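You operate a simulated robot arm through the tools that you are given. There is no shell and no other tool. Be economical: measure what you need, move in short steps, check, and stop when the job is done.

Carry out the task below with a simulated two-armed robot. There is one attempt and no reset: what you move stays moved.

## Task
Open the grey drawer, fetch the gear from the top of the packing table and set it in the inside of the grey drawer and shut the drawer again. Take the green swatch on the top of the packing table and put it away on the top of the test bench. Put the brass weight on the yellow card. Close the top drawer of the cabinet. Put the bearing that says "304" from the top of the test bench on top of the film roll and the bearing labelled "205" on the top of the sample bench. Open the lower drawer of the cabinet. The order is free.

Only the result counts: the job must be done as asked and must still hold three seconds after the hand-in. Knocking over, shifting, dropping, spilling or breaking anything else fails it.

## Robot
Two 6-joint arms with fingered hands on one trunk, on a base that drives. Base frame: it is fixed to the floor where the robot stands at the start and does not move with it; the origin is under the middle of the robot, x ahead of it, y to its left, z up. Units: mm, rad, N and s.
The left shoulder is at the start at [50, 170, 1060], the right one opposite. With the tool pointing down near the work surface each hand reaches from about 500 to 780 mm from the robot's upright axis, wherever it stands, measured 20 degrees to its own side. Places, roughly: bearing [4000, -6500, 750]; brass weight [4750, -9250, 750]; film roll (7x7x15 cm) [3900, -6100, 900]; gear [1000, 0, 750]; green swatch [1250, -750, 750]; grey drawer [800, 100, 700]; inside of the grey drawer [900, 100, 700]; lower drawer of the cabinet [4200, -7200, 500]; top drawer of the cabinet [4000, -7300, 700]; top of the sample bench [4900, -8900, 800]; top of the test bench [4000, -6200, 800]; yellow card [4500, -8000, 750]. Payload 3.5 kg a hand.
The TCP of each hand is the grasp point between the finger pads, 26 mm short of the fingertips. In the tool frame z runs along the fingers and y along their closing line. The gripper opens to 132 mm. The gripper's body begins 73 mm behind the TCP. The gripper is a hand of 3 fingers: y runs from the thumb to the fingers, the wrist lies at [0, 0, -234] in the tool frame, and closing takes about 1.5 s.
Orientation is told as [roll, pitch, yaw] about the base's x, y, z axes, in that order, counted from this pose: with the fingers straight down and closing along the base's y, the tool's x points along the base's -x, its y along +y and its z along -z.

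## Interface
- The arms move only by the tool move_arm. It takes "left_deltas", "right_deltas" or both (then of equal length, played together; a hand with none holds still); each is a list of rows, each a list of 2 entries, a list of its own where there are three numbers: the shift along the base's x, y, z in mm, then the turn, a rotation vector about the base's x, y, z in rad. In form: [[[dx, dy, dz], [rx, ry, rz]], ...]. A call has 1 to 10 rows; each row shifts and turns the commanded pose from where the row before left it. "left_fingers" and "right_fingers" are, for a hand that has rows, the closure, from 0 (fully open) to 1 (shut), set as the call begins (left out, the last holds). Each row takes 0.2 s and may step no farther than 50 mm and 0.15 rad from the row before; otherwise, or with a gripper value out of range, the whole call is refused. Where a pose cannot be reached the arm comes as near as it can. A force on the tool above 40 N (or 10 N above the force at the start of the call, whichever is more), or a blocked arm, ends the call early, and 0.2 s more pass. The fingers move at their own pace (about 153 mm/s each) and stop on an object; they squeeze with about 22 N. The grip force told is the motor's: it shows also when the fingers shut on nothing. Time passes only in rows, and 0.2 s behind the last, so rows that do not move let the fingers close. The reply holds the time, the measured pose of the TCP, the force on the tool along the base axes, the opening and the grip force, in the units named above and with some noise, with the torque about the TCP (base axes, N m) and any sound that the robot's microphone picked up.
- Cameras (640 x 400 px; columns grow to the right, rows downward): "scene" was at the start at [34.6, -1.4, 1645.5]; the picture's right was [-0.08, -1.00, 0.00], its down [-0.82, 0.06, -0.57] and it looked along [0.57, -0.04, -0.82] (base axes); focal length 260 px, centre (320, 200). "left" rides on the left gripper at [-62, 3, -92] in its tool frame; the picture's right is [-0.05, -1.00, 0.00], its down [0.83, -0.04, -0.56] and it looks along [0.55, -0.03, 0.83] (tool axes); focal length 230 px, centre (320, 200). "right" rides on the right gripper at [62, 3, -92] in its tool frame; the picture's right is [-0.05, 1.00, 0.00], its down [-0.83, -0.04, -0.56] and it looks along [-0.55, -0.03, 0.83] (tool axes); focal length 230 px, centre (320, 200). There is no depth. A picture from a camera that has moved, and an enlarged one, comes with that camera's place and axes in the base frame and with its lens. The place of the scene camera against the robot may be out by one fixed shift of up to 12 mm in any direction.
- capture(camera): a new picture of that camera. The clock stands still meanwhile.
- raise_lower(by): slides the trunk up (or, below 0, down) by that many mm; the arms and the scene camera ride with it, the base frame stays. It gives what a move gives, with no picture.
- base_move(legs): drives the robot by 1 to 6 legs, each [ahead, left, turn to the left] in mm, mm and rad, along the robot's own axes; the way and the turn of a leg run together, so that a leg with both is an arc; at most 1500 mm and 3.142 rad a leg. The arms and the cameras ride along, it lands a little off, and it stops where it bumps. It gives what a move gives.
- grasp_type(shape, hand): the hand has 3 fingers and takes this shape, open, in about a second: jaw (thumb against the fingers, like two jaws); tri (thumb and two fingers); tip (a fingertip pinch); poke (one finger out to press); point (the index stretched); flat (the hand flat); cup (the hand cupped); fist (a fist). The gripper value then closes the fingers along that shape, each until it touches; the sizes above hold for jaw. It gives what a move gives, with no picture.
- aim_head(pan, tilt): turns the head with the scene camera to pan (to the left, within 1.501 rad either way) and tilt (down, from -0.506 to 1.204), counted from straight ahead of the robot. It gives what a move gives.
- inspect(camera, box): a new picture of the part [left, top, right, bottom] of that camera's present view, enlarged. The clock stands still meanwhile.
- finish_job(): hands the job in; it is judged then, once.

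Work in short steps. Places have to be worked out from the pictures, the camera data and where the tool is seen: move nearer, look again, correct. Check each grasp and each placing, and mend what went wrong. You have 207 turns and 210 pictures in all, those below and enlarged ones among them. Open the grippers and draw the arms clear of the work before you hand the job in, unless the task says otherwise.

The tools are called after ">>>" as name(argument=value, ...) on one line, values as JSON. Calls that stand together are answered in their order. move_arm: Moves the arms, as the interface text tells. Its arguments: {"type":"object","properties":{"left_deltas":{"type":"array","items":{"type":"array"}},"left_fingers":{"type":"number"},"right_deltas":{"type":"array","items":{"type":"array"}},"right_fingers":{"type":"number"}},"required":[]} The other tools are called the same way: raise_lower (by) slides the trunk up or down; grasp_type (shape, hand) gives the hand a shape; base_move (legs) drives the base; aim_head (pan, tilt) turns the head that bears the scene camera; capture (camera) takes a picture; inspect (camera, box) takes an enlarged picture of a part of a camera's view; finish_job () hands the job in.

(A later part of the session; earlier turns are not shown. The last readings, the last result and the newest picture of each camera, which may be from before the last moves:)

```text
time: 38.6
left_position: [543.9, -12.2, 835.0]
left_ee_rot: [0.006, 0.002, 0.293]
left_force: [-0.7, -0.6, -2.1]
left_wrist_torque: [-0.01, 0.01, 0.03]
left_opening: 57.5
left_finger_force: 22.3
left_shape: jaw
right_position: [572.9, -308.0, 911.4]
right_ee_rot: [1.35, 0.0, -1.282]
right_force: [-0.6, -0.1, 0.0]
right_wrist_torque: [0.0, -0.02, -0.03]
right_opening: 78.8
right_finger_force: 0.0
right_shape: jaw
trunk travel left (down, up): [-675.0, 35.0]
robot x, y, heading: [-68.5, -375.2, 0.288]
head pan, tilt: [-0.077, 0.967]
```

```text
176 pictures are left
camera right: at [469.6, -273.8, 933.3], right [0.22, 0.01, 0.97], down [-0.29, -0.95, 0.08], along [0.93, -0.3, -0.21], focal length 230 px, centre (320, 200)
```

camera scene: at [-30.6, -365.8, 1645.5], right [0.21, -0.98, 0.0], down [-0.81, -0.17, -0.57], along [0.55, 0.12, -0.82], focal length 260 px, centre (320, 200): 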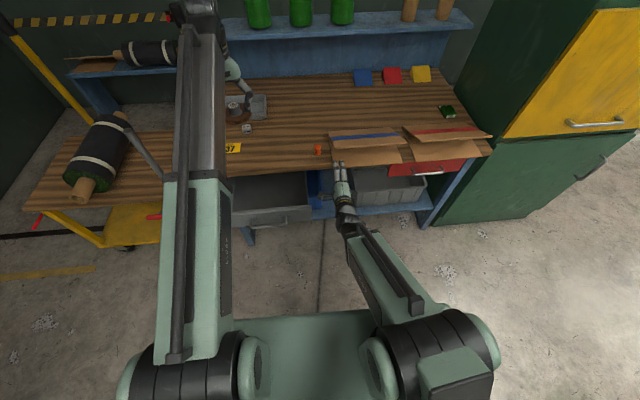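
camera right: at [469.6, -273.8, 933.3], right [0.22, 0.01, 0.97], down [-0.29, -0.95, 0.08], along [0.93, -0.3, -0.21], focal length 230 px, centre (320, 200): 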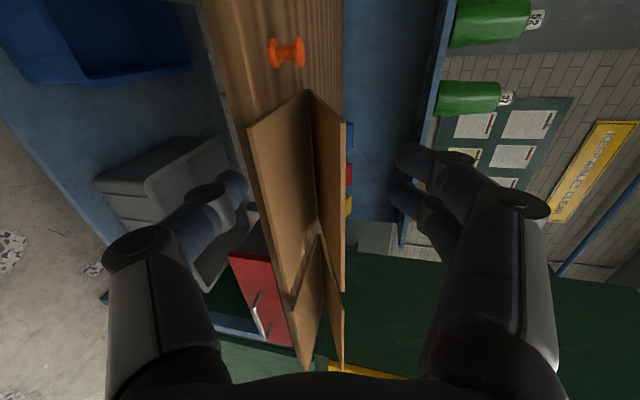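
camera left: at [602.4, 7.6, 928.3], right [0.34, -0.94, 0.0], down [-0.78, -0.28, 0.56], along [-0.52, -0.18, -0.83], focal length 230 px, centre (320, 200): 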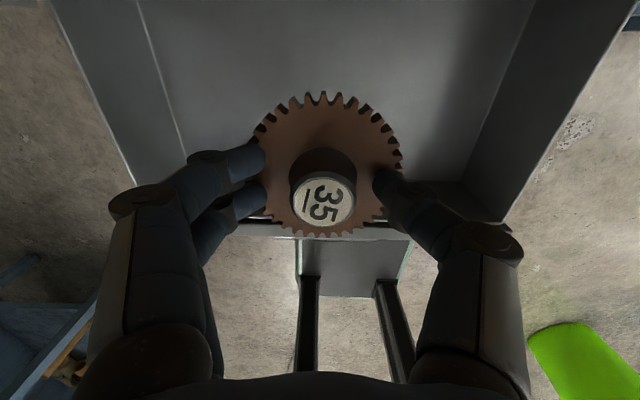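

The gear clears the front panel by about 25 mm. Lower into the drawer.

>>> move_arm(left_deltas=[[[0, 0, -40], [0, 0, 0]], [[0, 0, -40], [0, 0, 0]], [[0, 0, -15], [0, 0, 0]]])

>>> capture(camera="left")

```text
time: 39.4
left_position: [541.9, -13.7, 741.8]
left_ee_rot: [0.006, 0.002, 0.293]
left_force: [-0.1, -0.3, -2.0]
left_wrist_torque: [-0.02, 0.01, 0.03]
left_opening: 57.4
left_finger_force: 21.8
left_shape: jaw
right_position: [572.7, -307.4, 910.0]
right_ee_rot: [1.349, -0.001, -1.28]
right_force: [0.5, 0.3, 0.2]
right_wrist_torque: [0.0, 0.0, 0.0]
right_opening: 78.8
right_finger_force: 0.1
right_shape: jaw
trunk travel left (down, up): [-675.0, 35.0]
robot x, y, heading: [-68.0, -371.5, 0.293]
head pan, tilt: [-0.077, 0.967]
```

```text
175 pictures are left
camera left: at [601.1, 6.8, 835.4], right [0.34, -0.94, 0.0], down [-0.78, -0.28, 0.56], along [-0.52, -0.18, -0.83], focal length 230 px, centre (320, 200)
```

left: 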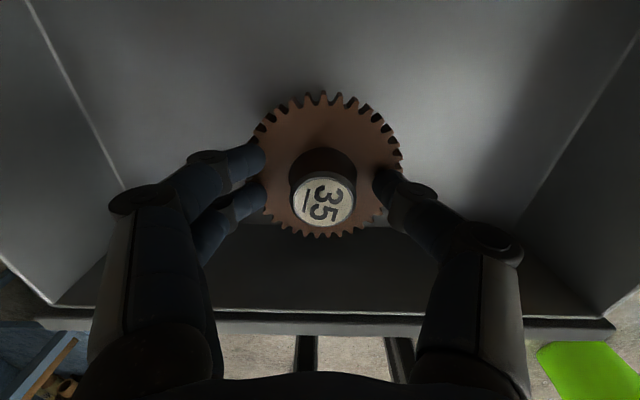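

Floor estimated at z≈672, gear bottom at about 704. Lower in small steps until contact.

>>> move_arm(left_deltas=[[[0, 0, -12], [0, 0, 0]], [[0, 0, -8], [0, 0, 0]], [[0, 0, -4], [0, 0, 0]]])

```text
time: 40.2
left_position: [539.7, -13.6, 718.8]
left_ee_rot: [0.004, 0.002, 0.295]
left_force: [0.0, 0.3, -1.7]
left_wrist_torque: [-0.05, 0.03, -0.01]
left_opening: 57.5
left_finger_force: 22.0
left_shape: jaw
right_position: [573.3, -306.3, 910.0]
right_ee_rot: [1.348, -0.002, -1.282]
right_force: [0.1, 0.7, 0.7]
right_wrist_torque: [-0.01, -0.01, -0.01]
right_opening: 78.9
right_finger_force: 0.1
right_shape: jaw
trunk travel left (down, up): [-675.0, 35.0]
robot x, y, heading: [-67.2, -373.9, 0.283]
head pan, tilt: [-0.077, 0.967]
```

>>> move_arm(left_deltas=[[[0, 0, -4], [0, 0, 0]], [[0, 0, -4], [0, 0, 0]]])

>>> capture(camera="left")

```text
time: 40.8
left_position: [541.6, -12.7, 713.5]
left_ee_rot: [0.005, -0.002, 0.292]
left_force: [0.2, -0.8, 17.4]
left_wrist_torque: [0.13, 0.08, 0.02]
left_opening: 57.6
left_finger_force: 21.9
left_shape: jaw
right_position: [572.7, -307.7, 911.0]
right_ee_rot: [1.35, -0.002, -1.281]
right_force: [1.4, 0.5, 1.0]
right_wrist_torque: [0.01, 0.01, 0.0]
right_opening: 78.7
right_finger_force: 0.1
right_shape: jaw
trunk travel left (down, up): [-675.0, 35.0]
robot x, y, heading: [-65.9, -375.6, 0.287]
head pan, tilt: [-0.077, 0.967]
```

```text
174 pictures are left
camera left: at [600.2, 7.1, 806.2], right [0.34, -0.94, -0.01], down [-0.78, -0.28, 0.55], along [-0.52, -0.18, -0.83], focal length 230 px, centre (320, 200)
```

left: 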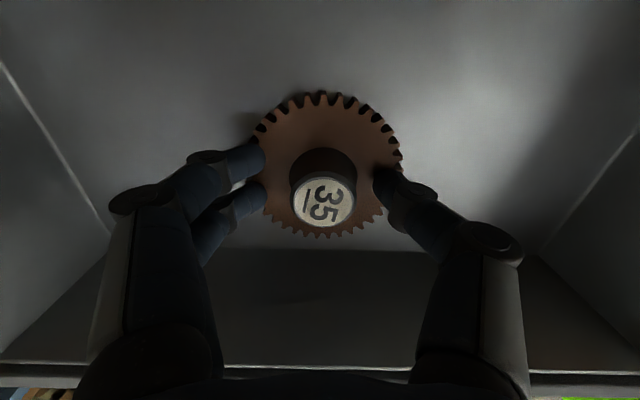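

Contact with the floor (17 N up). Open and lift straight up.

>>> move_arm(left_deltas=[[[0, 0, 0], [0, 0, 0]], [[0, 0, 0], [0, 0, 0]], [[0, 0, 0], [0, 0, 0]], [[0, 0, 15], [0, 0, 0]], [[0, 0, 40], [0, 0, 0]], [[0, 0, 45], [0, 0, 0]], [[0, 0, 45], [0, 0, 0]]], left_fingers=0.2)

>>> capture(camera="left")

```text
time: 42.4
left_position: [541.3, -14.1, 856.9]
left_ee_rot: [0.005, 0.001, 0.293]
left_force: [-0.6, 0.1, 0.0]
left_wrist_torque: [0.0, 0.03, 0.01]
left_opening: 105.5
left_finger_force: 0.0
left_shape: jaw
right_position: [573.3, -307.6, 911.4]
right_ee_rot: [1.349, -0.002, -1.282]
right_force: [1.2, 0.6, -0.3]
right_wrist_torque: [0.0, 0.03, -0.04]
right_opening: 78.8
right_finger_force: 0.0
right_shape: jaw
trunk travel left (down, up): [-675.0, 35.0]
robot x, y, heading: [-66.7, -373.5, 0.289]
head pan, tilt: [-0.077, 0.967]
```

```text
173 pictures are left
camera left: at [599.8, 5.7, 949.5], right [0.34, -0.94, -0.01], down [-0.78, -0.28, 0.56], along [-0.53, -0.18, -0.83], focal length 230 px, centre (320, 200)
```

left: 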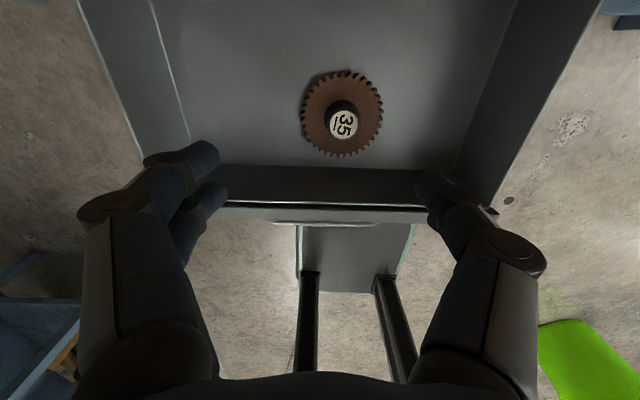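

The gear lies flat in the drawer. I raise the left hand, back off, and bring the right hand (still horizontal) in front of the handle to push the drawer shut.

>>> move_arm(left_deltas=[[[0, 0, 50], [0, 0, 0]], [[0, 0, 50], [0, 0, 0]], [[0, 0, 50], [0, 0, 0]], [[0, 0, 50], [0, 0, 0]], [[0, 0, 50], [0, 0, 0]], [[0, 0, 50], [0, 0, 0]]])

>>> base_move(legs=[[-150, 0, 0], [0, 297, 0]])

>>> move_arm(right_deltas=[[[0, 0, -40], [0, 0, 0]], [[0, 0, -40], [0, 0, 0]], [[0, 0, -40], [0, 0, 0]], [[0, 0, -40], [0, 0, 0]], [[0, 0, -40], [0, 0, 0]]], right_fingers=0.62)

>>> capture(camera="right")

```text
time: 43.8
left_position: [541.8, -11.6, 1157.6]
left_ee_rot: [0.005, 0.002, 0.292]
left_force: [0.1, -0.7, -0.9]
left_wrist_torque: [-0.02, -0.02, 0.0]
left_opening: 105.3
left_finger_force: 0.0
left_shape: jaw
right_position: [573.5, -308.5, 911.0]
right_ee_rot: [1.349, -0.002, -1.281]
right_force: [0.0, -0.1, 0.0]
right_wrist_torque: [0.02, 0.01, -0.07]
right_opening: 79.1
right_finger_force: 0.0
right_shape: jaw
trunk travel left (down, up): [-675.0, 35.0]
robot x, y, heading: [-65.3, -371.1, 0.285]
head pan, tilt: [-0.077, 0.967]
```

```text
time: 46.8
left_position: [308.8, 235.5, 1157.2]
left_ee_rot: [0.005, 0.001, 0.297]
left_force: [0.6, 0.1, 0.1]
left_wrist_torque: [0.0, -0.01, 0.02]
left_opening: 105.4
left_finger_force: 0.1
left_shape: jaw
right_position: [342.6, -59.9, 910.7]
right_ee_rot: [1.349, 0.0, -1.279]
right_force: [-0.4, 0.4, -0.5]
right_wrist_torque: [0.05, -0.02, 0.0]
right_opening: 78.8
right_finger_force: 0.0
right_shape: jaw
trunk travel left (down, up): [-675.0, 35.0]
robot x, y, heading: [-300.3, -130.4, 0.291]
head pan, tilt: [-0.077, 0.967]
```

```text
time: 48.0
left_position: [310.3, 234.5, 1156.5]
left_ee_rot: [0.004, 0.0, 0.297]
left_force: [0.2, 0.1, -0.6]
left_wrist_torque: [-0.01, 0.01, 0.0]
left_opening: 105.1
left_finger_force: 0.0
left_shape: jaw
right_position: [342.7, -62.6, 709.6]
right_ee_rot: [1.352, 0.0, -1.277]
right_force: [0.2, 0.3, 0.4]
right_wrist_torque: [-0.01, 0.0, -0.02]
right_opening: 50.6
right_finger_force: 0.1
right_shape: jaw
trunk travel left (down, up): [-675.0, 35.0]
robot x, y, heading: [-298.7, -130.0, 0.289]
head pan, tilt: [-0.077, 0.967]
```

```text
172 pictures are left
camera right: at [239.0, -29.6, 732.1], right [0.22, 0.01, 0.97], down [-0.29, -0.95, 0.08], along [0.93, -0.3, -0.21], focal length 230 px, centre (320, 200)
```

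right: 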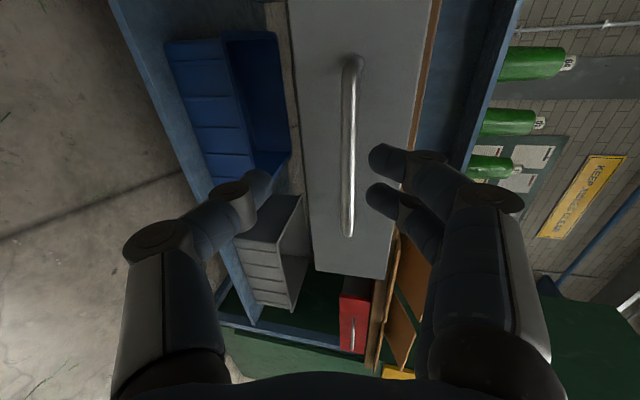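

Same alignment as before the grasp. Drive forward so that the fingertips push the drawer face; about 279 mm to the closed position.

>>> base_move(legs=[[270, 0, 0]])

>>> capture(camera="right")

```text
time: 50.0
left_position: [568.4, 314.0, 1156.0]
left_ee_rot: [0.006, 0.001, 0.301]
left_force: [0.4, -0.3, 0.1]
left_wrist_torque: [-0.01, 0.0, -0.02]
left_opening: 105.6
left_finger_force: 0.0
left_shape: jaw
right_position: [601.2, 17.1, 709.2]
right_ee_rot: [1.349, -0.003, -1.274]
right_force: [0.3, -0.7, 0.6]
right_wrist_torque: [0.01, 0.02, 0.01]
right_opening: 50.2
right_finger_force: 0.2
right_shape: jaw
trunk travel left (down, up): [-675.0, 35.0]
robot x, y, heading: [-36.7, -54.1, 0.292]
head pan, tilt: [-0.077, 0.967]
```

```text
171 pictures are left
camera right: at [497.3, 49.7, 732.1], right [0.23, 0.02, 0.97], down [-0.28, -0.96, 0.08], along [0.93, -0.3, -0.21], focal length 230 px, centre (320, 200)
```

right: 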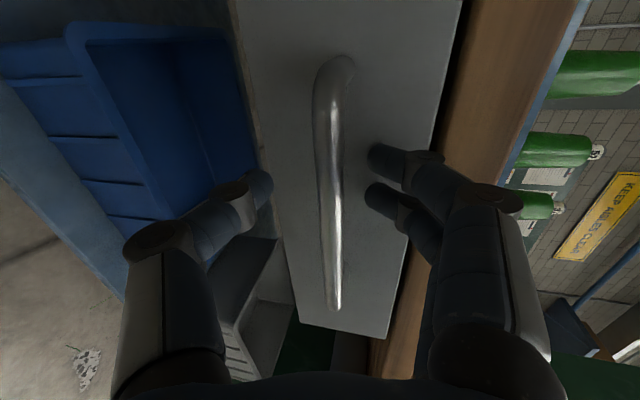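

Nearly shut. I push the rest by arm until the force rises.

>>> move_arm(right_deltas=[[[6, 2, 0], [0, 0, 0]], [[5, 1, 0], [0, 0, 0]], [[4, 1, 0], [0, 0, 0]], [[4, 1, 0], [0, 0, 0]]])

>>> capture(camera="right")

```text
time: 50.9
left_position: [563.7, 313.1, 1157.7]
left_ee_rot: [0.006, -0.001, 0.301]
left_force: [0.6, 0.1, 0.8]
left_wrist_torque: [0.01, -0.02, -0.02]
left_opening: 105.5
left_finger_force: 0.0
left_shape: jaw
right_position: [610.9, 20.5, 712.0]
right_ee_rot: [1.353, -0.001, -1.274]
right_force: [-27.6, -8.7, 7.7]
right_wrist_torque: [0.27, -0.85, 0.13]
right_opening: 50.3
right_finger_force: 0.2
right_shape: jaw
trunk travel left (down, up): [-675.0, 35.0]
robot x, y, heading: [-38.0, -53.0, 0.295]
head pan, tilt: [-0.077, 0.967]
stopped in row 4 (right hand): the force on the tool passed its limit at 44 N (the readings are from after the stop); the commanded pose is now the measured one
```

```text
170 pictures are left
camera right: at [507.9, 52.8, 734.6], right [0.22, 0.02, 0.97], down [-0.28, -0.96, 0.08], along [0.93, -0.29, -0.21], focal length 230 px, centre (320, 200)
```

right: 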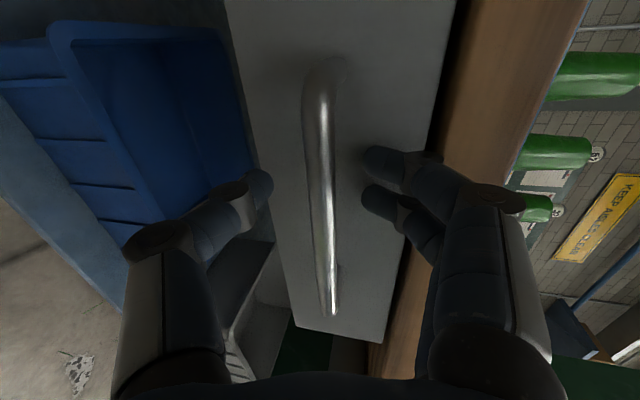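

The drawer hit its stop: shut. I back off, raise the right hand and turn it back to pointing down.

>>> base_move(legs=[[-200, 0, 0]])

>>> move_arm(right_deltas=[[[5, 0, 45], [0, 0, 0]], [[5, 0, 45], [-0.042, 0.144, 0]], [[5, 0, 45], [-0.042, 0.144, 0]], [[5, 0, 45], [-0.042, 0.144, 0]], [[5, 0, 45], [-0.042, 0.144, 0]], [[5, 0, 45], [-0.042, 0.144, 0]], [[5, 0, 45], [-0.042, 0.144, 0]], [[0, 0, 45], [-0.042, 0.144, 0]], [[0, 0, 40], [-0.042, 0.144, 0]], [[0, 0, 0], [-0.042, 0.144, 0]]], right_fingers=0.0)

>>> capture(camera="scene")

```text
time: 52.5
left_position: [374.4, 253.9, 1156.4]
left_ee_rot: [0.005, 0.0, 0.296]
left_force: [-0.5, 0.0, 0.3]
left_wrist_torque: [-0.02, -0.02, -0.01]
left_opening: 105.2
left_finger_force: 0.0
left_shape: jaw
right_position: [422.3, -38.4, 711.5]
right_ee_rot: [1.35, -0.002, -1.275]
right_force: [-0.2, 0.1, 0.0]
right_wrist_torque: [-0.03, -0.01, 0.02]
right_opening: 50.4
right_finger_force: 0.0
right_shape: jaw
trunk travel left (down, up): [-675.0, 35.0]
robot x, y, heading: [-229.9, -110.2, 0.289]
head pan, tilt: [-0.077, 0.967]
```

```text
time: 54.7
left_position: [375.0, 255.0, 1155.6]
left_ee_rot: [0.005, 0.001, 0.296]
left_force: [-0.4, 0.2, -0.2]
left_wrist_torque: [-0.02, -0.01, 0.03]
left_opening: 105.3
left_finger_force: 0.0
left_shape: jaw
right_position: [427.1, 15.4, 1065.5]
right_ee_rot: [0.164, -0.246, -1.32]
right_force: [-0.8, -0.7, 0.9]
right_wrist_torque: [0.02, -0.01, 0.01]
right_opening: 132.1
right_finger_force: 0.1
right_shape: jaw
right hand out of reach, approached as far as the arm can: row 3, 4, 6, 7, 8, 9
trunk travel left (down, up): [-675.0, 35.0]
robot x, y, heading: [-231.4, -108.4, 0.291]
head pan, tilt: [-0.077, 0.967]
```

```text
169 pictures are left
camera scene: at [-196.8, -102.3, 1645.5], right [0.21, -0.98, 0.0], down [-0.8, -0.17, -0.57], along [0.55, 0.12, -0.82], focal length 260 px, centre (320, 200)
```

scene: 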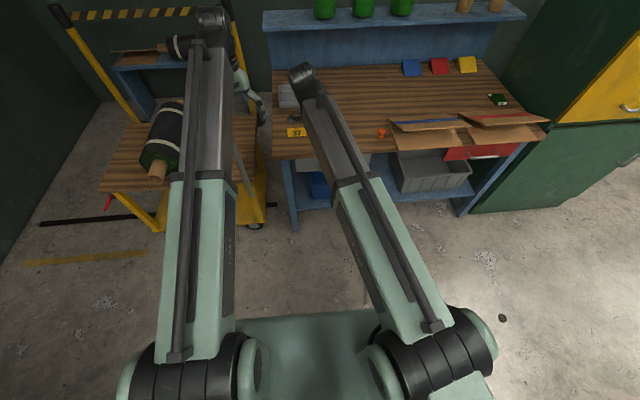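

Drawer is shut. I straighten the right hand (remaining tilt), shift it to its own side and turn the yaw back toward the start orientation.

>>> move_arm(right_deltas=[[[5, -15, 10], [0.099, 0.11, 0]], [[5, -15, 10], [0.099, 0.11, 0]], [[5, -15, 10], [0, 0, 0.15]], [[5, -15, 10], [0, 0, 0.15]], [[5, -15, 10], [0, 0, 0.15]], [[5, -15, 10], [0, 0, 0.15]], [[5, -15, 0], [0, 0, 0.15]], [[5, -15, 0], [0, 0, 0.15]], [[5, -15, 0], [0, 0, 0.15]], [[0, -15, 0], [0, 0, 0.15]]])

>>> move_arm(right_deltas=[[[0, 0, 10], [0, 0, 0.15]], [[0, 0, 10], [0, 0, 0.15]], [[0, 0, 0], [0, 0, 0.15]]])

```text
time: 56.9
left_position: [374.8, 254.6, 1157.3]
left_ee_rot: [0.005, 0.001, 0.296]
left_force: [-0.2, 0.4, 0.5]
left_wrist_torque: [0.0, 0.0, 0.0]
left_opening: 105.6
left_finger_force: 0.0
left_shape: jaw
right_position: [434.3, -15.8, 1098.7]
right_ee_rot: [0.06, -0.271, -1.263]
right_force: [-0.5, -0.7, 0.8]
right_wrist_torque: [0.01, 0.01, 0.03]
right_opening: 132.0
right_finger_force: 0.1
right_shape: jaw
right hand out of reach, approached as far as the arm can: row 1, 2, 3, 4, 5, 6, 7, 8, 9, 10
trunk travel left (down, up): [-675.0, 35.0]
robot x, y, heading: [-231.1, -108.9, 0.294]
head pan, tilt: [-0.077, 0.967]
```

```text
time: 57.7
left_position: [375.9, 253.8, 1156.8]
left_ee_rot: [0.005, 0.001, 0.298]
left_force: [0.0, 0.1, 0.0]
left_wrist_torque: [-0.04, 0.02, 0.0]
left_opening: 105.3
left_finger_force: 0.0
left_shape: jaw
right_position: [433.5, -16.4, 1098.7]
right_ee_rot: [0.06, -0.267, -1.264]
right_force: [-1.2, 1.1, -0.2]
right_wrist_torque: [0.04, -0.02, 0.0]
right_opening: 131.7
right_finger_force: 0.0
right_shape: jaw
right hand out of reach, approached as far as the arm can: row 1, 2, 3
trunk travel left (down, up): [-675.0, 35.0]
robot x, y, heading: [-230.1, -107.9, 0.291]
head pan, tilt: [-0.077, 0.967]
```

The arm sticks at a joint limit here. I try a pure translation to the hand's own side and lower, without turning.

>>> move_arm(right_deltas=[[[5, -30, -30], [0, 0, 0]], [[5, -30, -30], [0, 0, 0]], [[5, -30, -20], [0, 0, 0]]])

```text
time: 58.5
left_position: [374.7, 254.3, 1156.6]
left_ee_rot: [0.006, 0.002, 0.296]
left_force: [-0.8, -0.3, 0.2]
left_wrist_torque: [0.02, -0.03, -0.01]
left_opening: 105.3
left_finger_force: 0.1
left_shape: jaw
right_position: [430.6, -61.7, 1003.2]
right_ee_rot: [0.066, -0.274, -1.281]
right_force: [0.9, 0.5, 0.9]
right_wrist_torque: [-0.02, -0.01, 0.01]
right_opening: 131.9
right_finger_force: 0.1
right_shape: jaw
right hand out of reach, approached as far as the arm can: row 1, 2, 3
trunk travel left (down, up): [-675.0, 35.0]
robot x, y, heading: [-231.2, -109.1, 0.287]
head pan, tilt: [-0.077, 0.967]
```

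I try to remove the leftover tilt while reaching a little further out to the right side.

>>> move_arm(right_deltas=[[[20, -25, 0], [0.05, 0.03, 0]], [[20, -25, 0], [0.05, 0.03, 0]], [[20, -25, 0], [0.05, 0.03, 0]], [[20, -25, 0], [0.05, 0.03, 0]], [[20, -25, 0], [0.043, 0.022, 0]]])

```text
time: 59.7
left_position: [374.5, 254.3, 1157.3]
left_ee_rot: [0.005, 0.002, 0.296]
left_force: [0.1, 0.5, -0.2]
left_wrist_torque: [0.0, 0.01, -0.01]
left_opening: 105.6
left_finger_force: 0.0
left_shape: jaw
right_position: [492.2, -90.6, 974.6]
right_ee_rot: [0.049, -0.278, -1.348]
right_force: [0.6, 0.6, 0.7]
right_wrist_torque: [-0.02, -0.01, -0.01]
right_opening: 131.7
right_finger_force: 0.0
right_shape: jaw
right hand out of reach, approached as far as the arm can: row 1, 2, 3, 4, 5
trunk travel left (down, up): [-675.0, 35.0]
robot x, y, heading: [-231.5, -111.2, 0.29]
head pan, tilt: [-0.077, 0.967]
```

The wrist branch is off. I tilt the hand forward again to where it reached well, then unwind by rolling about its own axis.

>>> move_arm(right_deltas=[[[-3, -6, 4], [0.042, -0.144, 0]], [[-3, -6, 4], [0.042, -0.144, 0]], [[-3, -6, 4], [0.042, -0.144, 0]], [[-3, -6, 4], [0.042, -0.144, 0]], [[-3, -6, 4], [0.042, -0.144, 0]], [[-3, -6, 4], [0.042, -0.144, 0]]])

```text
time: 61.1
left_position: [375.1, 254.3, 1156.8]
left_ee_rot: [0.005, 0.002, 0.298]
left_force: [-0.4, 0.1, 0.0]
left_wrist_torque: [-0.03, 0.01, 0.02]
left_opening: 105.4
left_finger_force: 0.0
left_shape: jaw
right_position: [472.4, -128.0, 1001.9]
right_ee_rot: [0.963, -0.121, -1.543]
right_force: [0.8, -1.0, -0.9]
right_wrist_torque: [0.01, 0.0, 0.01]
right_opening: 132.1
right_finger_force: 0.0
right_shape: jaw
trunk travel left (down, up): [-675.0, 35.0]
robot x, y, heading: [-229.3, -107.7, 0.288]
head pan, tilt: [-0.077, 0.967]
```

Now reachable. Roll back about the tool axis by 1.5 rad.

>>> move_arm(right_deltas=[[[0, 0, 0], [-0.122, 0.007, 0.084]], [[0, 0, 0], [-0.122, 0.007, 0.084]], [[0, 0, 0], [-0.122, 0.007, 0.084]], [[0, 0, 0], [-0.122, 0.007, 0.084]], [[0, 0, 0], [-0.122, 0.007, 0.084]], [[0, 0, 0], [-0.122, 0.007, 0.084]], [[0, 0, 0], [-0.122, 0.007, 0.084]], [[0, 0, 0], [-0.122, 0.007, 0.084]], [[0, 0, 0], [-0.122, 0.007, 0.084]], [[0, 0, 0], [-0.122, 0.007, 0.084]]])

```text
time: 63.3
left_position: [374.6, 254.4, 1156.8]
left_ee_rot: [0.007, 0.001, 0.298]
left_force: [-0.5, -0.1, 0.5]
left_wrist_torque: [-0.02, -0.01, -0.03]
left_opening: 105.5
left_finger_force: 0.2
left_shape: jaw
right_position: [367.2, -69.3, 824.9]
right_ee_rot: [-0.08, -0.997, 0.039]
right_force: [0.6, -0.7, 0.3]
right_wrist_torque: [-0.02, -0.02, 0.0]
right_opening: 131.8
right_finger_force: 0.0
right_shape: jaw
right hand out of reach, approached as far as the arm can: row 4, 5, 6, 7, 8, 9, 10
trunk travel left (down, up): [-675.0, 35.0]
robot x, y, heading: [-232.4, -111.4, 0.288]
head pan, tilt: [-0.077, 0.967]
```

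Unwound. Now pitch the fingers back down and move to the normal posture.

>>> move_arm(right_deltas=[[[9, -13, 32], [0.01, 0.142, 0.03]], [[9, -13, 32], [0.01, 0.142, 0.03]], [[9, -13, 32], [0.01, 0.142, 0.03]], [[9, -13, 32], [0.01, 0.142, 0.03]], [[9, -13, 32], [0.01, 0.142, 0.03]], [[9, -13, 32], [0.01, 0.142, 0.03]], [[9, -13, 32], [0.01, 0.142, 0.03]]])

```text
time: 64.9
left_position: [376.2, 254.6, 1155.6]
left_ee_rot: [0.004, 0.003, 0.297]
left_force: [0.3, 0.1, 0.6]
left_wrist_torque: [0.0, 0.03, 0.05]
left_opening: 105.2
left_finger_force: 0.1
left_shape: jaw
right_position: [347.4, -85.4, 807.6]
right_ee_rot: [-0.038, -0.944, 0.022]
right_force: [0.2, 0.5, -0.2]
right_wrist_torque: [0.02, -0.02, 0.02]
right_opening: 131.6
right_finger_force: 0.0
right_shape: jaw
right hand out of reach, approached as far as the arm can: row 1, 2, 3, 4, 5, 6, 7
trunk travel left (down, up): [-675.0, 35.0]
robot x, y, heading: [-230.5, -108.4, 0.29]
head pan, tilt: [-0.077, 0.967]
```

Still limited here; let me see the arm and first move the hand further out forward.

>>> move_arm(right_deltas=[[[30, -5, 20], [0, 0, 0]], [[30, -5, 20], [0, 0, 0]], [[30, -5, 20], [0, 0, 0]], [[30, -5, 20], [0, 0, 0]]])

>>> capture(camera="scene")

```text
time: 65.9
left_position: [375.5, 255.3, 1156.9]
left_ee_rot: [0.005, 0.001, 0.298]
left_force: [-0.7, 0.4, 0.3]
left_wrist_torque: [-0.05, 0.01, -0.01]
left_opening: 105.5
left_finger_force: 0.1
left_shape: jaw
right_position: [408.3, -117.8, 796.2]
right_ee_rot: [-0.027, -0.977, 0.012]
right_force: [-1.0, 0.3, -0.3]
right_wrist_torque: [0.01, -0.03, -0.01]
right_opening: 131.9
right_finger_force: 0.1
right_shape: jaw
right hand out of reach, approached as far as the arm can: row 1, 2, 3, 4
trunk travel left (down, up): [-675.0, 35.0]
robot x, y, heading: [-234.4, -113.1, 0.294]
head pan, tilt: [-0.077, 0.967]
```

```text
168 pictures are left
camera scene: at [-196.8, -102.9, 1645.5], right [0.21, -0.98, 0.0], down [-0.8, -0.17, -0.57], along [0.55, 0.12, -0.82], focal length 260 px, centre (320, 200)
```

scene: 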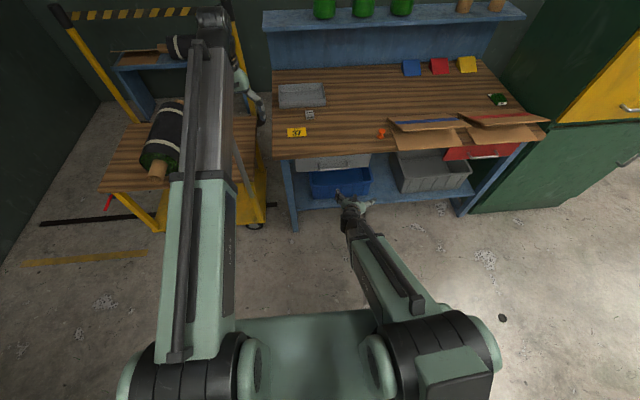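

I test single motions to find what is limiting: first pure lowering/raising, then pure pitch.

>>> move_arm(right_deltas=[[[0, 0, 30], [0, 0, 0]]])

>>> move_arm(right_deltas=[[[0, 0, 0], [-0.03, 0.1, 0]]])

>>> move_arm(right_deltas=[[[0, 0, 0], [0.1, 0, 0]]])

>>> move_arm(right_deltas=[[[0, 0, 0], [0, 0, -0.1]]])

```text
time: 66.3
left_position: [375.3, 254.1, 1157.1]
left_ee_rot: [0.004, 0.002, 0.297]
left_force: [0.7, -0.3, -0.3]
left_wrist_torque: [0.01, 0.01, -0.02]
left_opening: 105.5
left_finger_force: 0.1
left_shape: jaw
right_position: [393.1, -121.0, 803.2]
right_ee_rot: [-0.027, -0.972, 0.017]
right_force: [0.8, 0.3, 0.4]
right_wrist_torque: [-0.01, 0.0, -0.03]
right_opening: 132.0
right_finger_force: 0.1
right_shape: jaw
right hand out of reach, approached as far as the arm can: row 1
trunk travel left (down, up): [-675.0, 35.0]
robot x, y, heading: [-232.0, -106.0, 0.298]
head pan, tilt: [-0.077, 0.967]
```

```text
time: 66.7
left_position: [375.1, 254.1, 1155.9]
left_ee_rot: [0.004, 0.001, 0.296]
left_force: [0.4, -0.5, -0.5]
left_wrist_torque: [0.01, -0.02, 0.01]
left_opening: 105.4
left_finger_force: 0.1
left_shape: jaw
right_position: [394.4, -120.5, 802.8]
right_ee_rot: [-0.029, -0.97, 0.013]
right_force: [0.3, 0.7, -0.1]
right_wrist_torque: [0.01, -0.03, 0.0]
right_opening: 132.0
right_finger_force: 0.0
right_shape: jaw
right hand out of reach, approached as far as the arm can: row 1
trunk travel left (down, up): [-675.0, 35.0]
robot x, y, heading: [-232.5, -111.2, 0.288]
head pan, tilt: [-0.077, 0.967]
```

```text
time: 67.1
left_position: [375.6, 254.7, 1155.6]
left_ee_rot: [0.005, 0.002, 0.296]
left_force: [0.1, -1.2, -0.7]
left_wrist_torque: [0.03, 0.0, 0.02]
left_opening: 105.5
left_finger_force: 0.0
left_shape: jaw
right_position: [394.4, -122.9, 804.2]
right_ee_rot: [0.151, -0.965, -0.136]
right_force: [-0.7, -0.5, 0.3]
right_wrist_torque: [0.01, 0.0, 0.0]
right_opening: 132.0
right_finger_force: 0.1
right_shape: jaw
trunk travel left (down, up): [-675.0, 35.0]
robot x, y, heading: [-233.7, -111.4, 0.287]
head pan, tilt: [-0.077, 0.967]
```

```text
time: 67.5
left_position: [376.1, 255.9, 1156.3]
left_ee_rot: [0.005, 0.001, 0.298]
left_force: [0.4, -0.1, -0.6]
left_wrist_torque: [0.0, 0.02, 0.02]
left_opening: 105.4
left_finger_force: 0.1
left_shape: jaw
right_position: [392.9, -122.6, 803.0]
right_ee_rot: [0.152, -0.964, -0.236]
right_force: [0.4, -0.2, 0.6]
right_wrist_torque: [-0.01, -0.02, 0.01]
right_opening: 131.9
right_finger_force: 0.1
right_shape: jaw
trunk travel left (down, up): [-675.0, 35.0]
robot x, y, heading: [-227.6, -108.7, 0.291]
head pan, tilt: [-0.077, 0.967]
```

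A roll in the other direction is possible, so the wrist roll joint is at its end: the wrist is in a flipped branch. I look at the arm to understand.

>>> inspect(camera="scene", box=[300, 170, 520, 400])

>>> capture(camera="left")

```text
1.74 times, centred on (410, 285) of scene
camera zoom: at [-197.2, -102.6, 1645.5], right [0.21, -0.98, 0.0], down [-0.8, -0.17, -0.57], along [0.56, 0.12, -0.82], focal length 453 px, centre (164, 52)
```

zoom: 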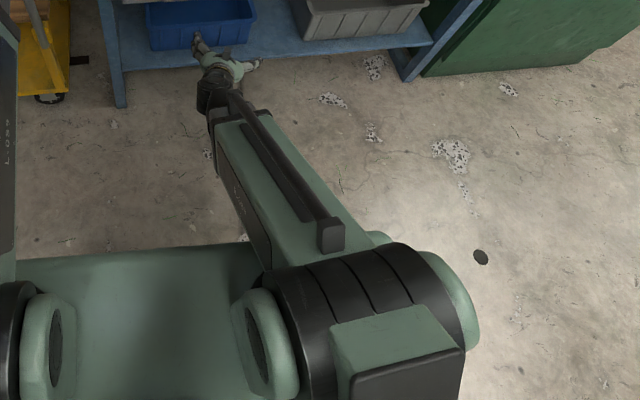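

```text
166 pictures are left
camera left: at [433.9, 274.8, 1248.8], right [0.34, -0.94, 0.0], down [-0.78, -0.29, 0.56], along [-0.52, -0.19, -0.83], focal length 230 px, centre (320, 200)
```

left: 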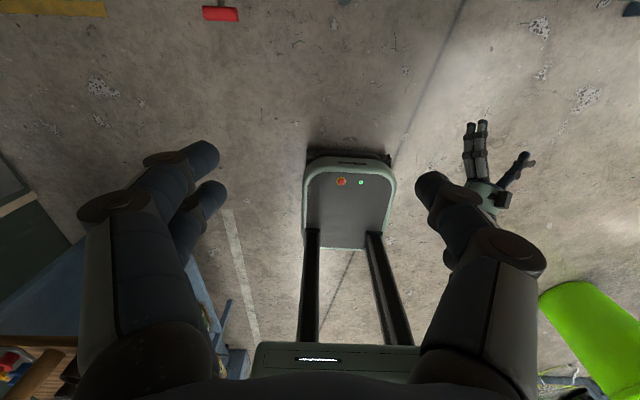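

I try moving the hand outward to the right from this pose, which is within reach.

>>> move_arm(right_deltas=[[[8, -28, 0], [0, 0, 0]], [[8, -28, 0], [0, 0, 0]], [[8, -28, 0], [0, 0, 0]]])

>>> move_arm(right_deltas=[[[10, 3, 30], [0, 0, 0]], [[10, 3, 30], [0, 0, 0]], [[10, 3, 30], [0, 0, 0]]])

```text
time: 68.3
left_position: [375.8, 254.5, 1156.6]
left_ee_rot: [0.006, 0.001, 0.295]
left_force: [0.4, -0.4, -0.5]
left_wrist_torque: [0.03, 0.02, 0.01]
left_opening: 105.5
left_finger_force: 0.1
left_shape: jaw
right_position: [418.9, -207.4, 803.8]
right_ee_rot: [0.149, -0.967, -0.232]
right_force: [0.9, -0.4, 0.0]
right_wrist_torque: [-0.01, 0.03, -0.01]
right_opening: 131.8
right_finger_force: 0.2
right_shape: jaw
trunk travel left (down, up): [-675.0, 35.0]
robot x, y, heading: [-227.8, -109.3, 0.288]
head pan, tilt: [-0.077, 0.967]
```

```text
time: 69.1
left_position: [375.0, 253.5, 1157.8]
left_ee_rot: [0.006, 0.0, 0.298]
left_force: [0.6, 0.3, -0.3]
left_wrist_torque: [0.02, 0.02, 0.01]
left_opening: 105.4
left_finger_force: 0.0
left_shape: jaw
right_position: [411.3, -196.4, 839.5]
right_ee_rot: [0.165, -0.991, -0.248]
right_force: [0.3, 0.1, -0.3]
right_wrist_torque: [-0.01, -0.02, 0.01]
right_opening: 131.9
right_finger_force: 0.1
right_shape: jaw
right hand out of reach, approached as far as the arm can: row 1, 2, 3
trunk travel left (down, up): [-675.0, 35.0]
robot x, y, heading: [-232.1, -107.5, 0.292]
head pan, tilt: [-0.077, 0.967]
```

Sideways works, raising does not. Try pitching the fingers down here.

>>> move_arm(right_deltas=[[[0, 0, -20], [0, 0, 0]], [[8, -28, 0], [0, 0, -0.05]], [[10, 0, 0], [-0.03, 0.1, 0]], [[10, 0, 0], [-0.03, 0.1, 0]]])

```text
time: 70.1
left_position: [375.6, 255.4, 1156.9]
left_ee_rot: [0.005, 0.003, 0.297]
left_force: [-0.2, -0.2, -0.4]
left_wrist_torque: [0.0, 0.03, -0.03]
left_opening: 105.5
left_finger_force: 0.1
left_shape: jaw
right_position: [419.5, -223.2, 817.3]
right_ee_rot: [0.151, -0.971, -0.284]
right_force: [0.6, 0.4, -0.2]
right_wrist_torque: [-0.02, 0.06, 0.01]
right_opening: 131.8
right_finger_force: 0.1
right_shape: jaw
right hand out of reach, approached as far as the arm can: row 3, 4
trunk travel left (down, up): [-675.0, 35.0]
robot x, y, heading: [-230.3, -106.0, 0.288]
head pan, tilt: [-0.077, 0.967]
```

Pitching is blocked in this roll. The limit lies with the wrist roll, so I'll roll the other way (past -90°) and try pitching down there; a hand turned by 180° works just as well.

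>>> move_arm(right_deltas=[[[0, 0, 0], [0.123, -0.013, -0.083]], [[0, 0, 0], [0.123, -0.013, -0.083]], [[0, 0, 0], [0.123, -0.013, -0.083]], [[0, 0, 0], [0.123, -0.013, -0.083]], [[0, 0, 0], [0.123, -0.013, -0.083]], [[0, 0, 0], [0.123, -0.013, -0.083]], [[0, 0, 0], [0.123, -0.013, -0.083]], [[0, 0, 0], [0.123, -0.013, -0.083]], [[0, 0, 0], [0.123, -0.013, -0.083]], [[0, 0, 0], [0.123, -0.013, -0.083]]])

>>> move_arm(right_deltas=[[[0, 0, 0], [0.123, -0.013, -0.083]], [[0, 0, 0], [0.123, -0.013, -0.083]], [[0, 0, 0], [0.123, -0.013, -0.083]], [[0, 0, 0], [0.123, -0.013, -0.083]], [[0, 0, 0], [0.123, -0.013, -0.083]], [[0, 0, 0], [0.123, -0.013, -0.083]], [[0, 0, 0], [0.123, -0.013, -0.083]], [[0, 0, 0], [0.123, -0.013, -0.083]], [[0, 0, 0], [0.123, -0.013, -0.083]], [[0, 0, 0], [0.123, -0.013, -0.083]]])

```text
time: 72.3
left_position: [374.2, 254.1, 1156.3]
left_ee_rot: [0.004, 0.001, 0.296]
left_force: [-0.4, 0.2, 0.5]
left_wrist_torque: [0.02, 0.0, 0.03]
left_opening: 105.4
left_finger_force: 0.0
left_shape: jaw
right_position: [420.9, -224.7, 817.2]
right_ee_rot: [0.978, 0.02, -1.689]
right_force: [-0.2, 0.4, 0.1]
right_wrist_torque: [0.04, -0.01, 0.03]
right_opening: 132.0
right_finger_force: 0.0
right_shape: jaw
trunk travel left (down, up): [-675.0, 35.0]
robot x, y, heading: [-232.5, -111.3, 0.291]
head pan, tilt: [-0.077, 0.967]
```

```text
time: 74.5
left_position: [374.5, 255.6, 1157.2]
left_ee_rot: [0.006, 0.003, 0.296]
left_force: [0.5, -0.2, -0.2]
left_wrist_torque: [0.02, 0.03, 0.0]
left_opening: 105.2
left_finger_force: 0.1
left_shape: jaw
right_position: [420.6, -224.4, 817.5]
right_ee_rot: [0.085, 0.976, 3.138]
right_force: [-0.5, 0.1, 1.2]
right_wrist_torque: [0.01, -0.02, -0.01]
right_opening: 131.5
right_finger_force: 0.1
right_shape: jaw
trunk travel left (down, up): [-675.0, 35.0]
robot x, y, heading: [-235.0, -112.4, 0.29]
head pan, tilt: [-0.077, 0.967]
```

All in reach. Now pitch down and raise.

>>> move_arm(right_deltas=[[[2, 0, 35], [-0.042, 0.142, 0]], [[2, 0, 35], [-0.042, 0.142, 0]], [[2, 0, 35], [-0.042, 0.142, 0]], [[2, 0, 35], [-0.042, 0.142, 0]], [[2, 0, 35], [-0.042, 0.142, 0]], [[2, 0, 35], [-0.042, 0.142, 0]], [[2, 0, 35], [-0.01, 0.1, 0]]])

```text
time: 76.1
left_position: [374.2, 256.0, 1156.8]
left_ee_rot: [0.005, 0.002, 0.295]
left_force: [-0.6, -0.6, -0.1]
left_wrist_torque: [0.0, 0.0, -0.01]
left_opening: 105.4
left_finger_force: 0.0
left_shape: jaw
right_position: [435.5, -223.9, 1061.8]
right_ee_rot: [0.308, 0.004, -3.013]
right_force: [0.6, -0.3, -0.5]
right_wrist_torque: [0.02, -0.05, -0.02]
right_opening: 131.7
right_finger_force: 0.1
right_shape: jaw
trunk travel left (down, up): [-675.0, 35.0]
robot x, y, heading: [-234.2, -114.2, 0.284]
head pan, tilt: [-0.077, 0.967]
```

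It works in this branch. Level the remaining roll.

>>> move_arm(right_deltas=[[[0, 0, 20], [0.102, 0.013, 0]], [[0, 0, 20], [0.102, 0.013, 0]], [[0, 0, 20], [0.101, 0.014, 0]], [[0, 0, 20], [0, 0, 0.12]]])

```text
time: 77.1
left_position: [374.5, 254.9, 1155.7]
left_ee_rot: [0.006, 0.001, 0.296]
left_force: [1.1, 0.0, -0.2]
left_wrist_torque: [0.01, 0.0, 0.01]
left_opening: 105.4
left_finger_force: 0.1
left_shape: jaw
right_position: [429.8, -222.7, 1155.3]
right_ee_rot: [0.267, 0.0, -2.895]
right_force: [0.2, 0.0, 0.0]
right_wrist_torque: [-0.01, -0.01, 0.05]
right_opening: 131.6
right_finger_force: 0.0
right_shape: jaw
right hand out of reach, approached as far as the arm can: row 1, 2, 3
trunk travel left (down, up): [-675.0, 35.0]
robot x, y, heading: [-231.3, -111.6, 0.291]
head pan, tilt: [-0.077, 0.967]
```

The residual sideways lean shows the forearm-roll joint sits at its end (about 165°): the wrist got flipped when I crossed the straight position. I can unflip it by sweeping the fingers forward, then to the left, then down. Step 1: tilt forward low again.

>>> move_arm(right_deltas=[[[6, 2, -32], [0.041, -0.139, 0]], [[6, 2, -32], [0.041, -0.139, 0]], [[6, 2, -32], [0.041, -0.139, 0]], [[6, 2, -32], [0.041, -0.139, 0]], [[6, 2, -32], [0.041, -0.139, 0]], [[6, 2, -32], [0.041, -0.139, 0]], [[6, 2, -32], [0.041, -0.139, 0]], [[6, 2, -32], [0.041, -0.139, 0]], [[6, 2, -32], [0.041, -0.139, 0]]], right_fingers=0.5)

```text
time: 79.1
left_position: [375.8, 254.6, 1156.5]
left_ee_rot: [0.005, 0.002, 0.298]
left_force: [-1.1, 0.1, -0.4]
left_wrist_torque: [-0.01, 0.01, 0.0]
left_opening: 105.1
left_finger_force: 0.0
left_shape: jaw
right_position: [477.6, -186.2, 876.1]
right_ee_rot: [0.143, 1.24, -3.017]
right_force: [0.1, 1.0, 0.5]
right_wrist_torque: [-0.01, 0.06, -0.07]
right_opening: 66.7
right_finger_force: 0.1
right_shape: jaw
right hand out of reach, approached as far as the arm can: row 1, 2, 3, 4, 8, 9
trunk travel left (down, up): [-675.0, 35.0]
robot x, y, heading: [-233.7, -110.7, 0.289]
head pan, tilt: [-0.077, 0.967]
```

Step 2: sweep the fingers to the left about the vertical, keeping the wrist in place.

>>> move_arm(right_deltas=[[[-1.5, 32, 0], [0, 0, 0.145]], [[-6, 31.4, 0], [0, 0, 0.145]], [[-10.6, 30.2, 0], [0, 0, 0.145]], [[-14.8, 28.4, 0], [0, 0, 0.145]], [[-18.8, 25.9, 0], [0, 0, 0.145]], [[-22.3, 23, 0], [0, 0, 0.145]], [[-25.4, 19.5, 0], [0, 0, 0.145]], [[-27.9, 15.6, 0], [0, 0, 0.145]], [[-29.9, 11.4, 0], [0, 0, 0.145]], [[-31, 7, 0], [0, 0, 0.145]]])

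```text
time: 81.3
left_position: [374.7, 254.2, 1156.7]
left_ee_rot: [0.006, 0.001, 0.299]
left_force: [0.4, -0.5, -0.4]
left_wrist_torque: [-0.01, -0.01, -0.02]
left_opening: 105.5
left_finger_force: 0.1
left_shape: jaw
right_position: [290.5, 41.0, 880.3]
right_ee_rot: [0.178, 1.245, -1.524]
right_force: [-1.3, 0.0, 0.6]
right_wrist_torque: [0.0, -0.03, -0.02]
right_opening: 66.1
right_finger_force: 0.0
right_shape: jaw
trunk travel left (down, up): [-675.0, 35.0]
robot x, y, heading: [-234.9, -110.1, 0.292]
head pan, tilt: [-0.077, 0.967]
```

Step 3: raise the hand with the fingers pointing left, keeping clear of the left hand.

>>> move_arm(right_deltas=[[[14, -12, 35], [0, 0, 0]], [[14, -12, 35], [0, 0, 0]], [[14, -12, 35], [0, 0, 0]], [[14, -12, 35], [0, 0, 0]], [[14, -12, 35], [0, 0, 0]], [[14, -12, 35], [0, 0, 0]], [[14, -12, 35], [0, 0, 0]], [[14, -12, 35], [0, 0, 0]]])

```text
time: 83.1
left_position: [374.7, 254.6, 1157.4]
left_ee_rot: [0.006, 0.001, 0.297]
left_force: [0.5, -0.4, -0.5]
left_wrist_torque: [-0.03, -0.02, 0.0]
left_opening: 105.4
left_finger_force: 0.0
left_shape: jaw
right_position: [394.9, -81.1, 1082.0]
right_ee_rot: [0.242, 1.251, -1.46]
right_force: [0.2, 0.7, -1.3]
right_wrist_torque: [-0.01, -0.02, 0.0]
right_opening: 66.5
right_finger_force: 0.0
right_shape: jaw
right hand out of reach, approached as far as the arm can: row 6, 7, 8
trunk travel left (down, up): [-675.0, 35.0]
robot x, y, heading: [-230.9, -108.5, 0.286]
head pan, tilt: [-0.077, 0.967]
```

Step 4: swing the fingers from left to down.

>>> move_arm(right_deltas=[[[6, -12, -25], [-0.134, -0.04, 0]], [[6, -16, -23], [-0.134, -0.04, 0]], [[6, -20, -21], [-0.134, -0.04, 0]], [[6, -23, -18], [-0.134, -0.04, 0]], [[6, -26, -14], [-0.134, -0.04, 0]], [[6, -29, -10], [-0.134, -0.04, 0]], [[6, -31, -6], [-0.134, -0.04, 0]], [[6, -32, -2], [-0.134, -0.04, 0]], [[6, -33, 3], [-0.134, -0.04, 0]]])

```text
time: 85.1
left_position: [374.4, 253.9, 1157.6]
left_ee_rot: [0.005, 0.004, 0.297]
left_force: [0.8, 0.0, 0.3]
left_wrist_torque: [0.01, 0.02, 0.04]
left_opening: 105.4
left_finger_force: 0.1
left_shape: jaw
right_position: [441.4, -329.4, 956.0]
right_ee_rot: [0.46, 0.064, -1.325]
right_force: [0.3, 0.5, 0.4]
right_wrist_torque: [0.01, 0.0, -0.02]
right_opening: 66.3
right_finger_force: 0.1
right_shape: jaw
right hand out of reach, approached as far as the arm can: row 8, 9
trunk travel left (down, up): [-675.0, 35.0]
robot x, y, heading: [-231.1, -111.5, 0.294]
head pan, tilt: [-0.077, 0.967]
```

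The sideways lean is gone; only a forward lean of 0.46 rad is left. Pitch it down and raise.

>>> move_arm(right_deltas=[[[5, 5, 30], [-0.042, 0.142, 0]], [[5, 5, 30], [-0.042, 0.142, 0]], [[5, 5, 30], [-0.042, 0.142, 0]]])

>>> move_arm(right_deltas=[[[0, 5, 10], [0, 0, 0.145]], [[0, 5, 10], [0, 0, 0.145]], [[0, 5, 10], [0, 0, 0.145]], [[0, 5, 10], [0, 0, 0.145]], [[0, 5, 10], [0, 0, 0.145]], [[0, 5, 10], [0, 0, 0.145]], [[0, 5, 10], [0, 0, 0.145]], [[0, 0, 10], [0, 0, 0.145]], [[0, 0, 10], [0, 0, 0.145]], [[0, 0, 10], [0, 0, 0.145]]])

```text
time: 85.9
left_position: [375.1, 254.4, 1156.2]
left_ee_rot: [0.007, 0.002, 0.297]
left_force: [0.2, -0.9, -0.6]
left_wrist_torque: [0.01, 0.01, -0.01]
left_opening: 105.3
left_finger_force: 0.0
left_shape: jaw
right_position: [450.9, -339.2, 1044.1]
right_ee_rot: [0.122, 0.25, -1.336]
right_force: [-0.5, -0.1, 0.5]
right_wrist_torque: [-0.01, 0.04, 0.04]
right_opening: 66.6
right_finger_force: 0.1
right_shape: jaw
right hand out of reach, approached as far as the arm can: row 1, 2, 3
trunk travel left (down, up): [-675.0, 35.0]
robot x, y, heading: [-232.5, -109.8, 0.289]
head pan, tilt: [-0.077, 0.967]
```

```text
time: 88.1
left_position: [375.0, 253.5, 1156.9]
left_ee_rot: [0.005, 0.001, 0.295]
left_force: [0.6, 0.3, 0.3]
left_wrist_torque: [0.02, 0.0, -0.01]
left_opening: 105.4
left_finger_force: 0.1
left_shape: jaw
right_position: [472.2, -235.4, 1086.4]
right_ee_rot: [0.298, 0.241, 0.112]
right_force: [0.6, -0.7, -0.8]
right_wrist_torque: [-0.02, -0.02, -0.01]
right_opening: 66.5
right_finger_force: 0.0
right_shape: jaw
right hand out of reach, approached as far as the arm can: row 4, 5, 6, 7, 8, 9, 10
trunk travel left (down, up): [-675.0, 35.0]
robot x, y, heading: [-233.8, -109.6, 0.291]
head pan, tilt: [-0.077, 0.967]
```

The yaw is back. I take out the remaining lean.

>>> move_arm(right_deltas=[[[0, 0, 0], [-0.089, -0.087, 0]], [[0, 0, 0], [-0.089, -0.087, 0]], [[0, 0, 0], [-0.089, -0.087, 0]]])

```text
time: 88.9
left_position: [374.3, 253.0, 1156.6]
left_ee_rot: [0.006, 0.001, 0.296]
left_force: [0.5, 0.2, -0.3]
left_wrist_torque: [0.03, 0.0, 0.0]
left_opening: 105.4
left_finger_force: 0.1
left_shape: jaw
right_position: [468.0, -218.7, 1103.2]
right_ee_rot: [0.274, -0.01, 0.073]
right_force: [-0.5, 0.7, -0.9]
right_wrist_torque: [-0.03, 0.01, 0.0]
right_opening: 66.7
right_finger_force: 0.0
right_shape: jaw
right hand out of reach, approached as far as the arm can: row 1, 2, 3
trunk travel left (down, up): [-675.0, 35.0]
robot x, y, heading: [-233.9, -110.3, 0.291]
head pan, tilt: [-0.077, 0.967]
```

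Still a 0.27 lean, now to the other side. I test what is free: more lean, then back.

>>> move_arm(right_deltas=[[[0, 0, -40], [0, 0, 0]], [[0, 0, -40], [0, 0, 0]], [[0, 0, -40], [0, 0, 0]]])

>>> move_arm(right_deltas=[[[0, 0, 0], [-0.1, 0, 0]], [[0, 0, 0], [-0.1, 0, 0]], [[0, 0, 0], [-0.07, 0, 0]]])

>>> capture(camera="scene")

```text
time: 89.7
left_position: [375.8, 253.6, 1156.2]
left_ee_rot: [0.005, 0.001, 0.297]
left_force: [-0.1, 0.4, -0.2]
left_wrist_torque: [-0.01, 0.01, 0.0]
left_opening: 105.5
left_finger_force: 0.1
left_shape: jaw
right_position: [468.5, -217.1, 983.3]
right_ee_rot: [0.282, -0.009, 0.071]
right_force: [0.4, -0.5, -0.5]
right_wrist_torque: [0.03, 0.02, -0.02]
right_opening: 66.4
right_finger_force: 0.2
right_shape: jaw
trunk travel left (down, up): [-675.0, 35.0]
robot x, y, heading: [-232.0, -110.4, 0.289]
head pan, tilt: [-0.077, 0.967]
```

```text
time: 90.5
left_position: [375.3, 254.5, 1155.7]
left_ee_rot: [0.006, 0.0, 0.297]
left_force: [-0.1, -0.9, 0.0]
left_wrist_torque: [-0.01, 0.01, -0.02]
left_opening: 105.4
left_finger_force: 0.0
left_shape: jaw
right_position: [469.3, -217.4, 983.0]
right_ee_rot: [0.282, -0.008, 0.071]
right_force: [-0.5, -0.5, 0.3]
right_wrist_torque: [0.0, -0.03, -0.02]
right_opening: 66.5
right_finger_force: 0.0
right_shape: jaw
right hand out of reach, approached as far as the arm can: row 1, 2, 3
trunk travel left (down, up): [-675.0, 35.0]
robot x, y, heading: [-234.2, -108.2, 0.292]
head pan, tilt: [-0.077, 0.967]
```

```text
165 pictures are left
camera scene: at [-197.1, -102.8, 1645.5], right [0.21, -0.98, 0.0], down [-0.8, -0.17, -0.57], along [0.56, 0.12, -0.82], focal length 260 px, centre (320, 200)
```

scene: 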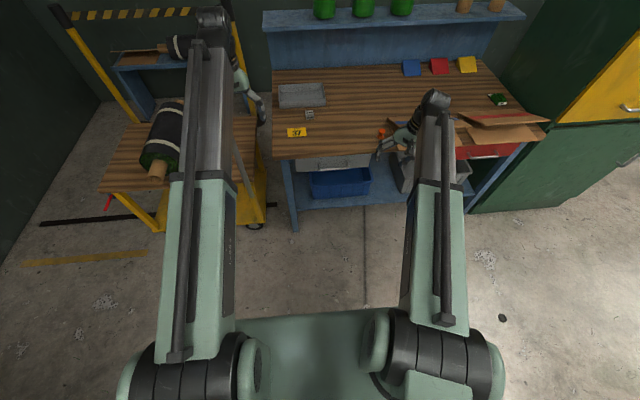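

I understand now: the roll joint went all the way round to its other end. The clean fix is to bring the fingers to point forward-up relative to the forearm (roll joint near 0) and then pitch down exactly in the arm's plane. First lower the hand and bring it nearer.

>>> move_arm(right_deltas=[[[-28, 1.4, -34], [0, 0, 0]], [[-28, 1.4, -34], [0, 0, 0]], [[-28, 1.4, -34], [0, 0, 0]], [[-28, 1.4, -34], [0, 0, 0]], [[-28, 1.4, -34], [0, 0, 0]], [[-28, 1.4, -34], [0, 0, 0]], [[-28, 1.4, -34], [0, 0, 0]], [[-28, 1.4, -34], [0, 0, 0]]])

```text
time: 92.3
left_position: [374.8, 254.6, 1156.8]
left_ee_rot: [0.004, 0.001, 0.295]
left_force: [-0.5, -0.3, -0.9]
left_wrist_torque: [0.0, -0.01, 0.0]
left_opening: 105.5
left_finger_force: 0.0
left_shape: jaw
right_position: [244.1, -207.1, 711.6]
right_ee_rot: [0.282, -0.01, 0.072]
right_force: [0.9, -0.1, 0.0]
right_wrist_torque: [0.02, -0.02, -0.02]
right_opening: 66.6
right_finger_force: 0.1
right_shape: jaw
trunk travel left (down, up): [-675.0, 35.0]
robot x, y, heading: [-234.6, -109.3, 0.288]
head pan, tilt: [-0.077, 0.967]
```

Reached. Pitch forward 0.74 rad with the lean kept, wrist in place.

>>> move_arm(right_deltas=[[[31.5, 9.5, 4.5], [0.042, -0.142, 0]], [[30.6, 9.2, 9], [0.042, -0.142, 0]], [[28.7, 8.6, 14], [0.042, -0.142, 0]], [[26.8, 8, 18], [0.042, -0.142, 0]], [[24, 7.2, 22], [0.042, -0.142, 0]]])

```text
time: 93.5
left_position: [375.2, 254.2, 1156.6]
left_ee_rot: [0.007, 0.001, 0.298]
left_force: [0.9, -0.2, -0.2]
left_wrist_torque: [0.01, 0.02, 0.01]
left_opening: 105.6
left_finger_force: 0.0
left_shape: jaw
right_position: [386.0, -165.1, 776.4]
right_ee_rot: [0.477, -0.729, -0.003]
right_force: [0.1, -0.4, 0.2]
right_wrist_torque: [0.0, 0.03, 0.0]
right_opening: 66.6
right_finger_force: 0.0
right_shape: jaw
trunk travel left (down, up): [-675.0, 35.0]
robot x, y, heading: [-229.0, -109.2, 0.287]
head pan, tilt: [-0.077, 0.967]
```

Now shift the wrist in front of the shoulder and turn the fingers to straight ahead, in the arm's plane.

>>> move_arm(right_deltas=[[[-11, 38, 0], [0, 0, 0]], [[-11, 38, 0], [0, 0, 0]], [[-11, 38, 0], [0, 0, 0]], [[10, -19, 0], [0, 0, -0.124]], [[10, -19, 0], [0, 0, -0.124]], [[10, -19, 0], [0, 0, -0.124]], [[0, 0, 0], [0, 0, 0]]])

```text
time: 95.1
left_position: [375.2, 254.4, 1157.4]
left_ee_rot: [0.006, 0.002, 0.297]
left_force: [-0.3, 0.2, 0.3]
left_wrist_torque: [0.01, 0.01, 0.0]
left_opening: 105.4
left_finger_force: 0.1
left_shape: jaw
right_position: [385.1, -112.0, 775.9]
right_ee_rot: [0.486, -0.726, -0.373]
right_force: [0.2, 0.4, -0.7]
right_wrist_torque: [-0.01, -0.01, -0.01]
right_opening: 66.4
right_finger_force: 0.1
right_shape: jaw
right hand out of reach, approached as far as the arm can: row 6
trunk travel left (down, up): [-675.0, 35.0]
robot x, y, heading: [-230.6, -112.5, 0.292]
head pan, tilt: [-0.077, 0.967]
```

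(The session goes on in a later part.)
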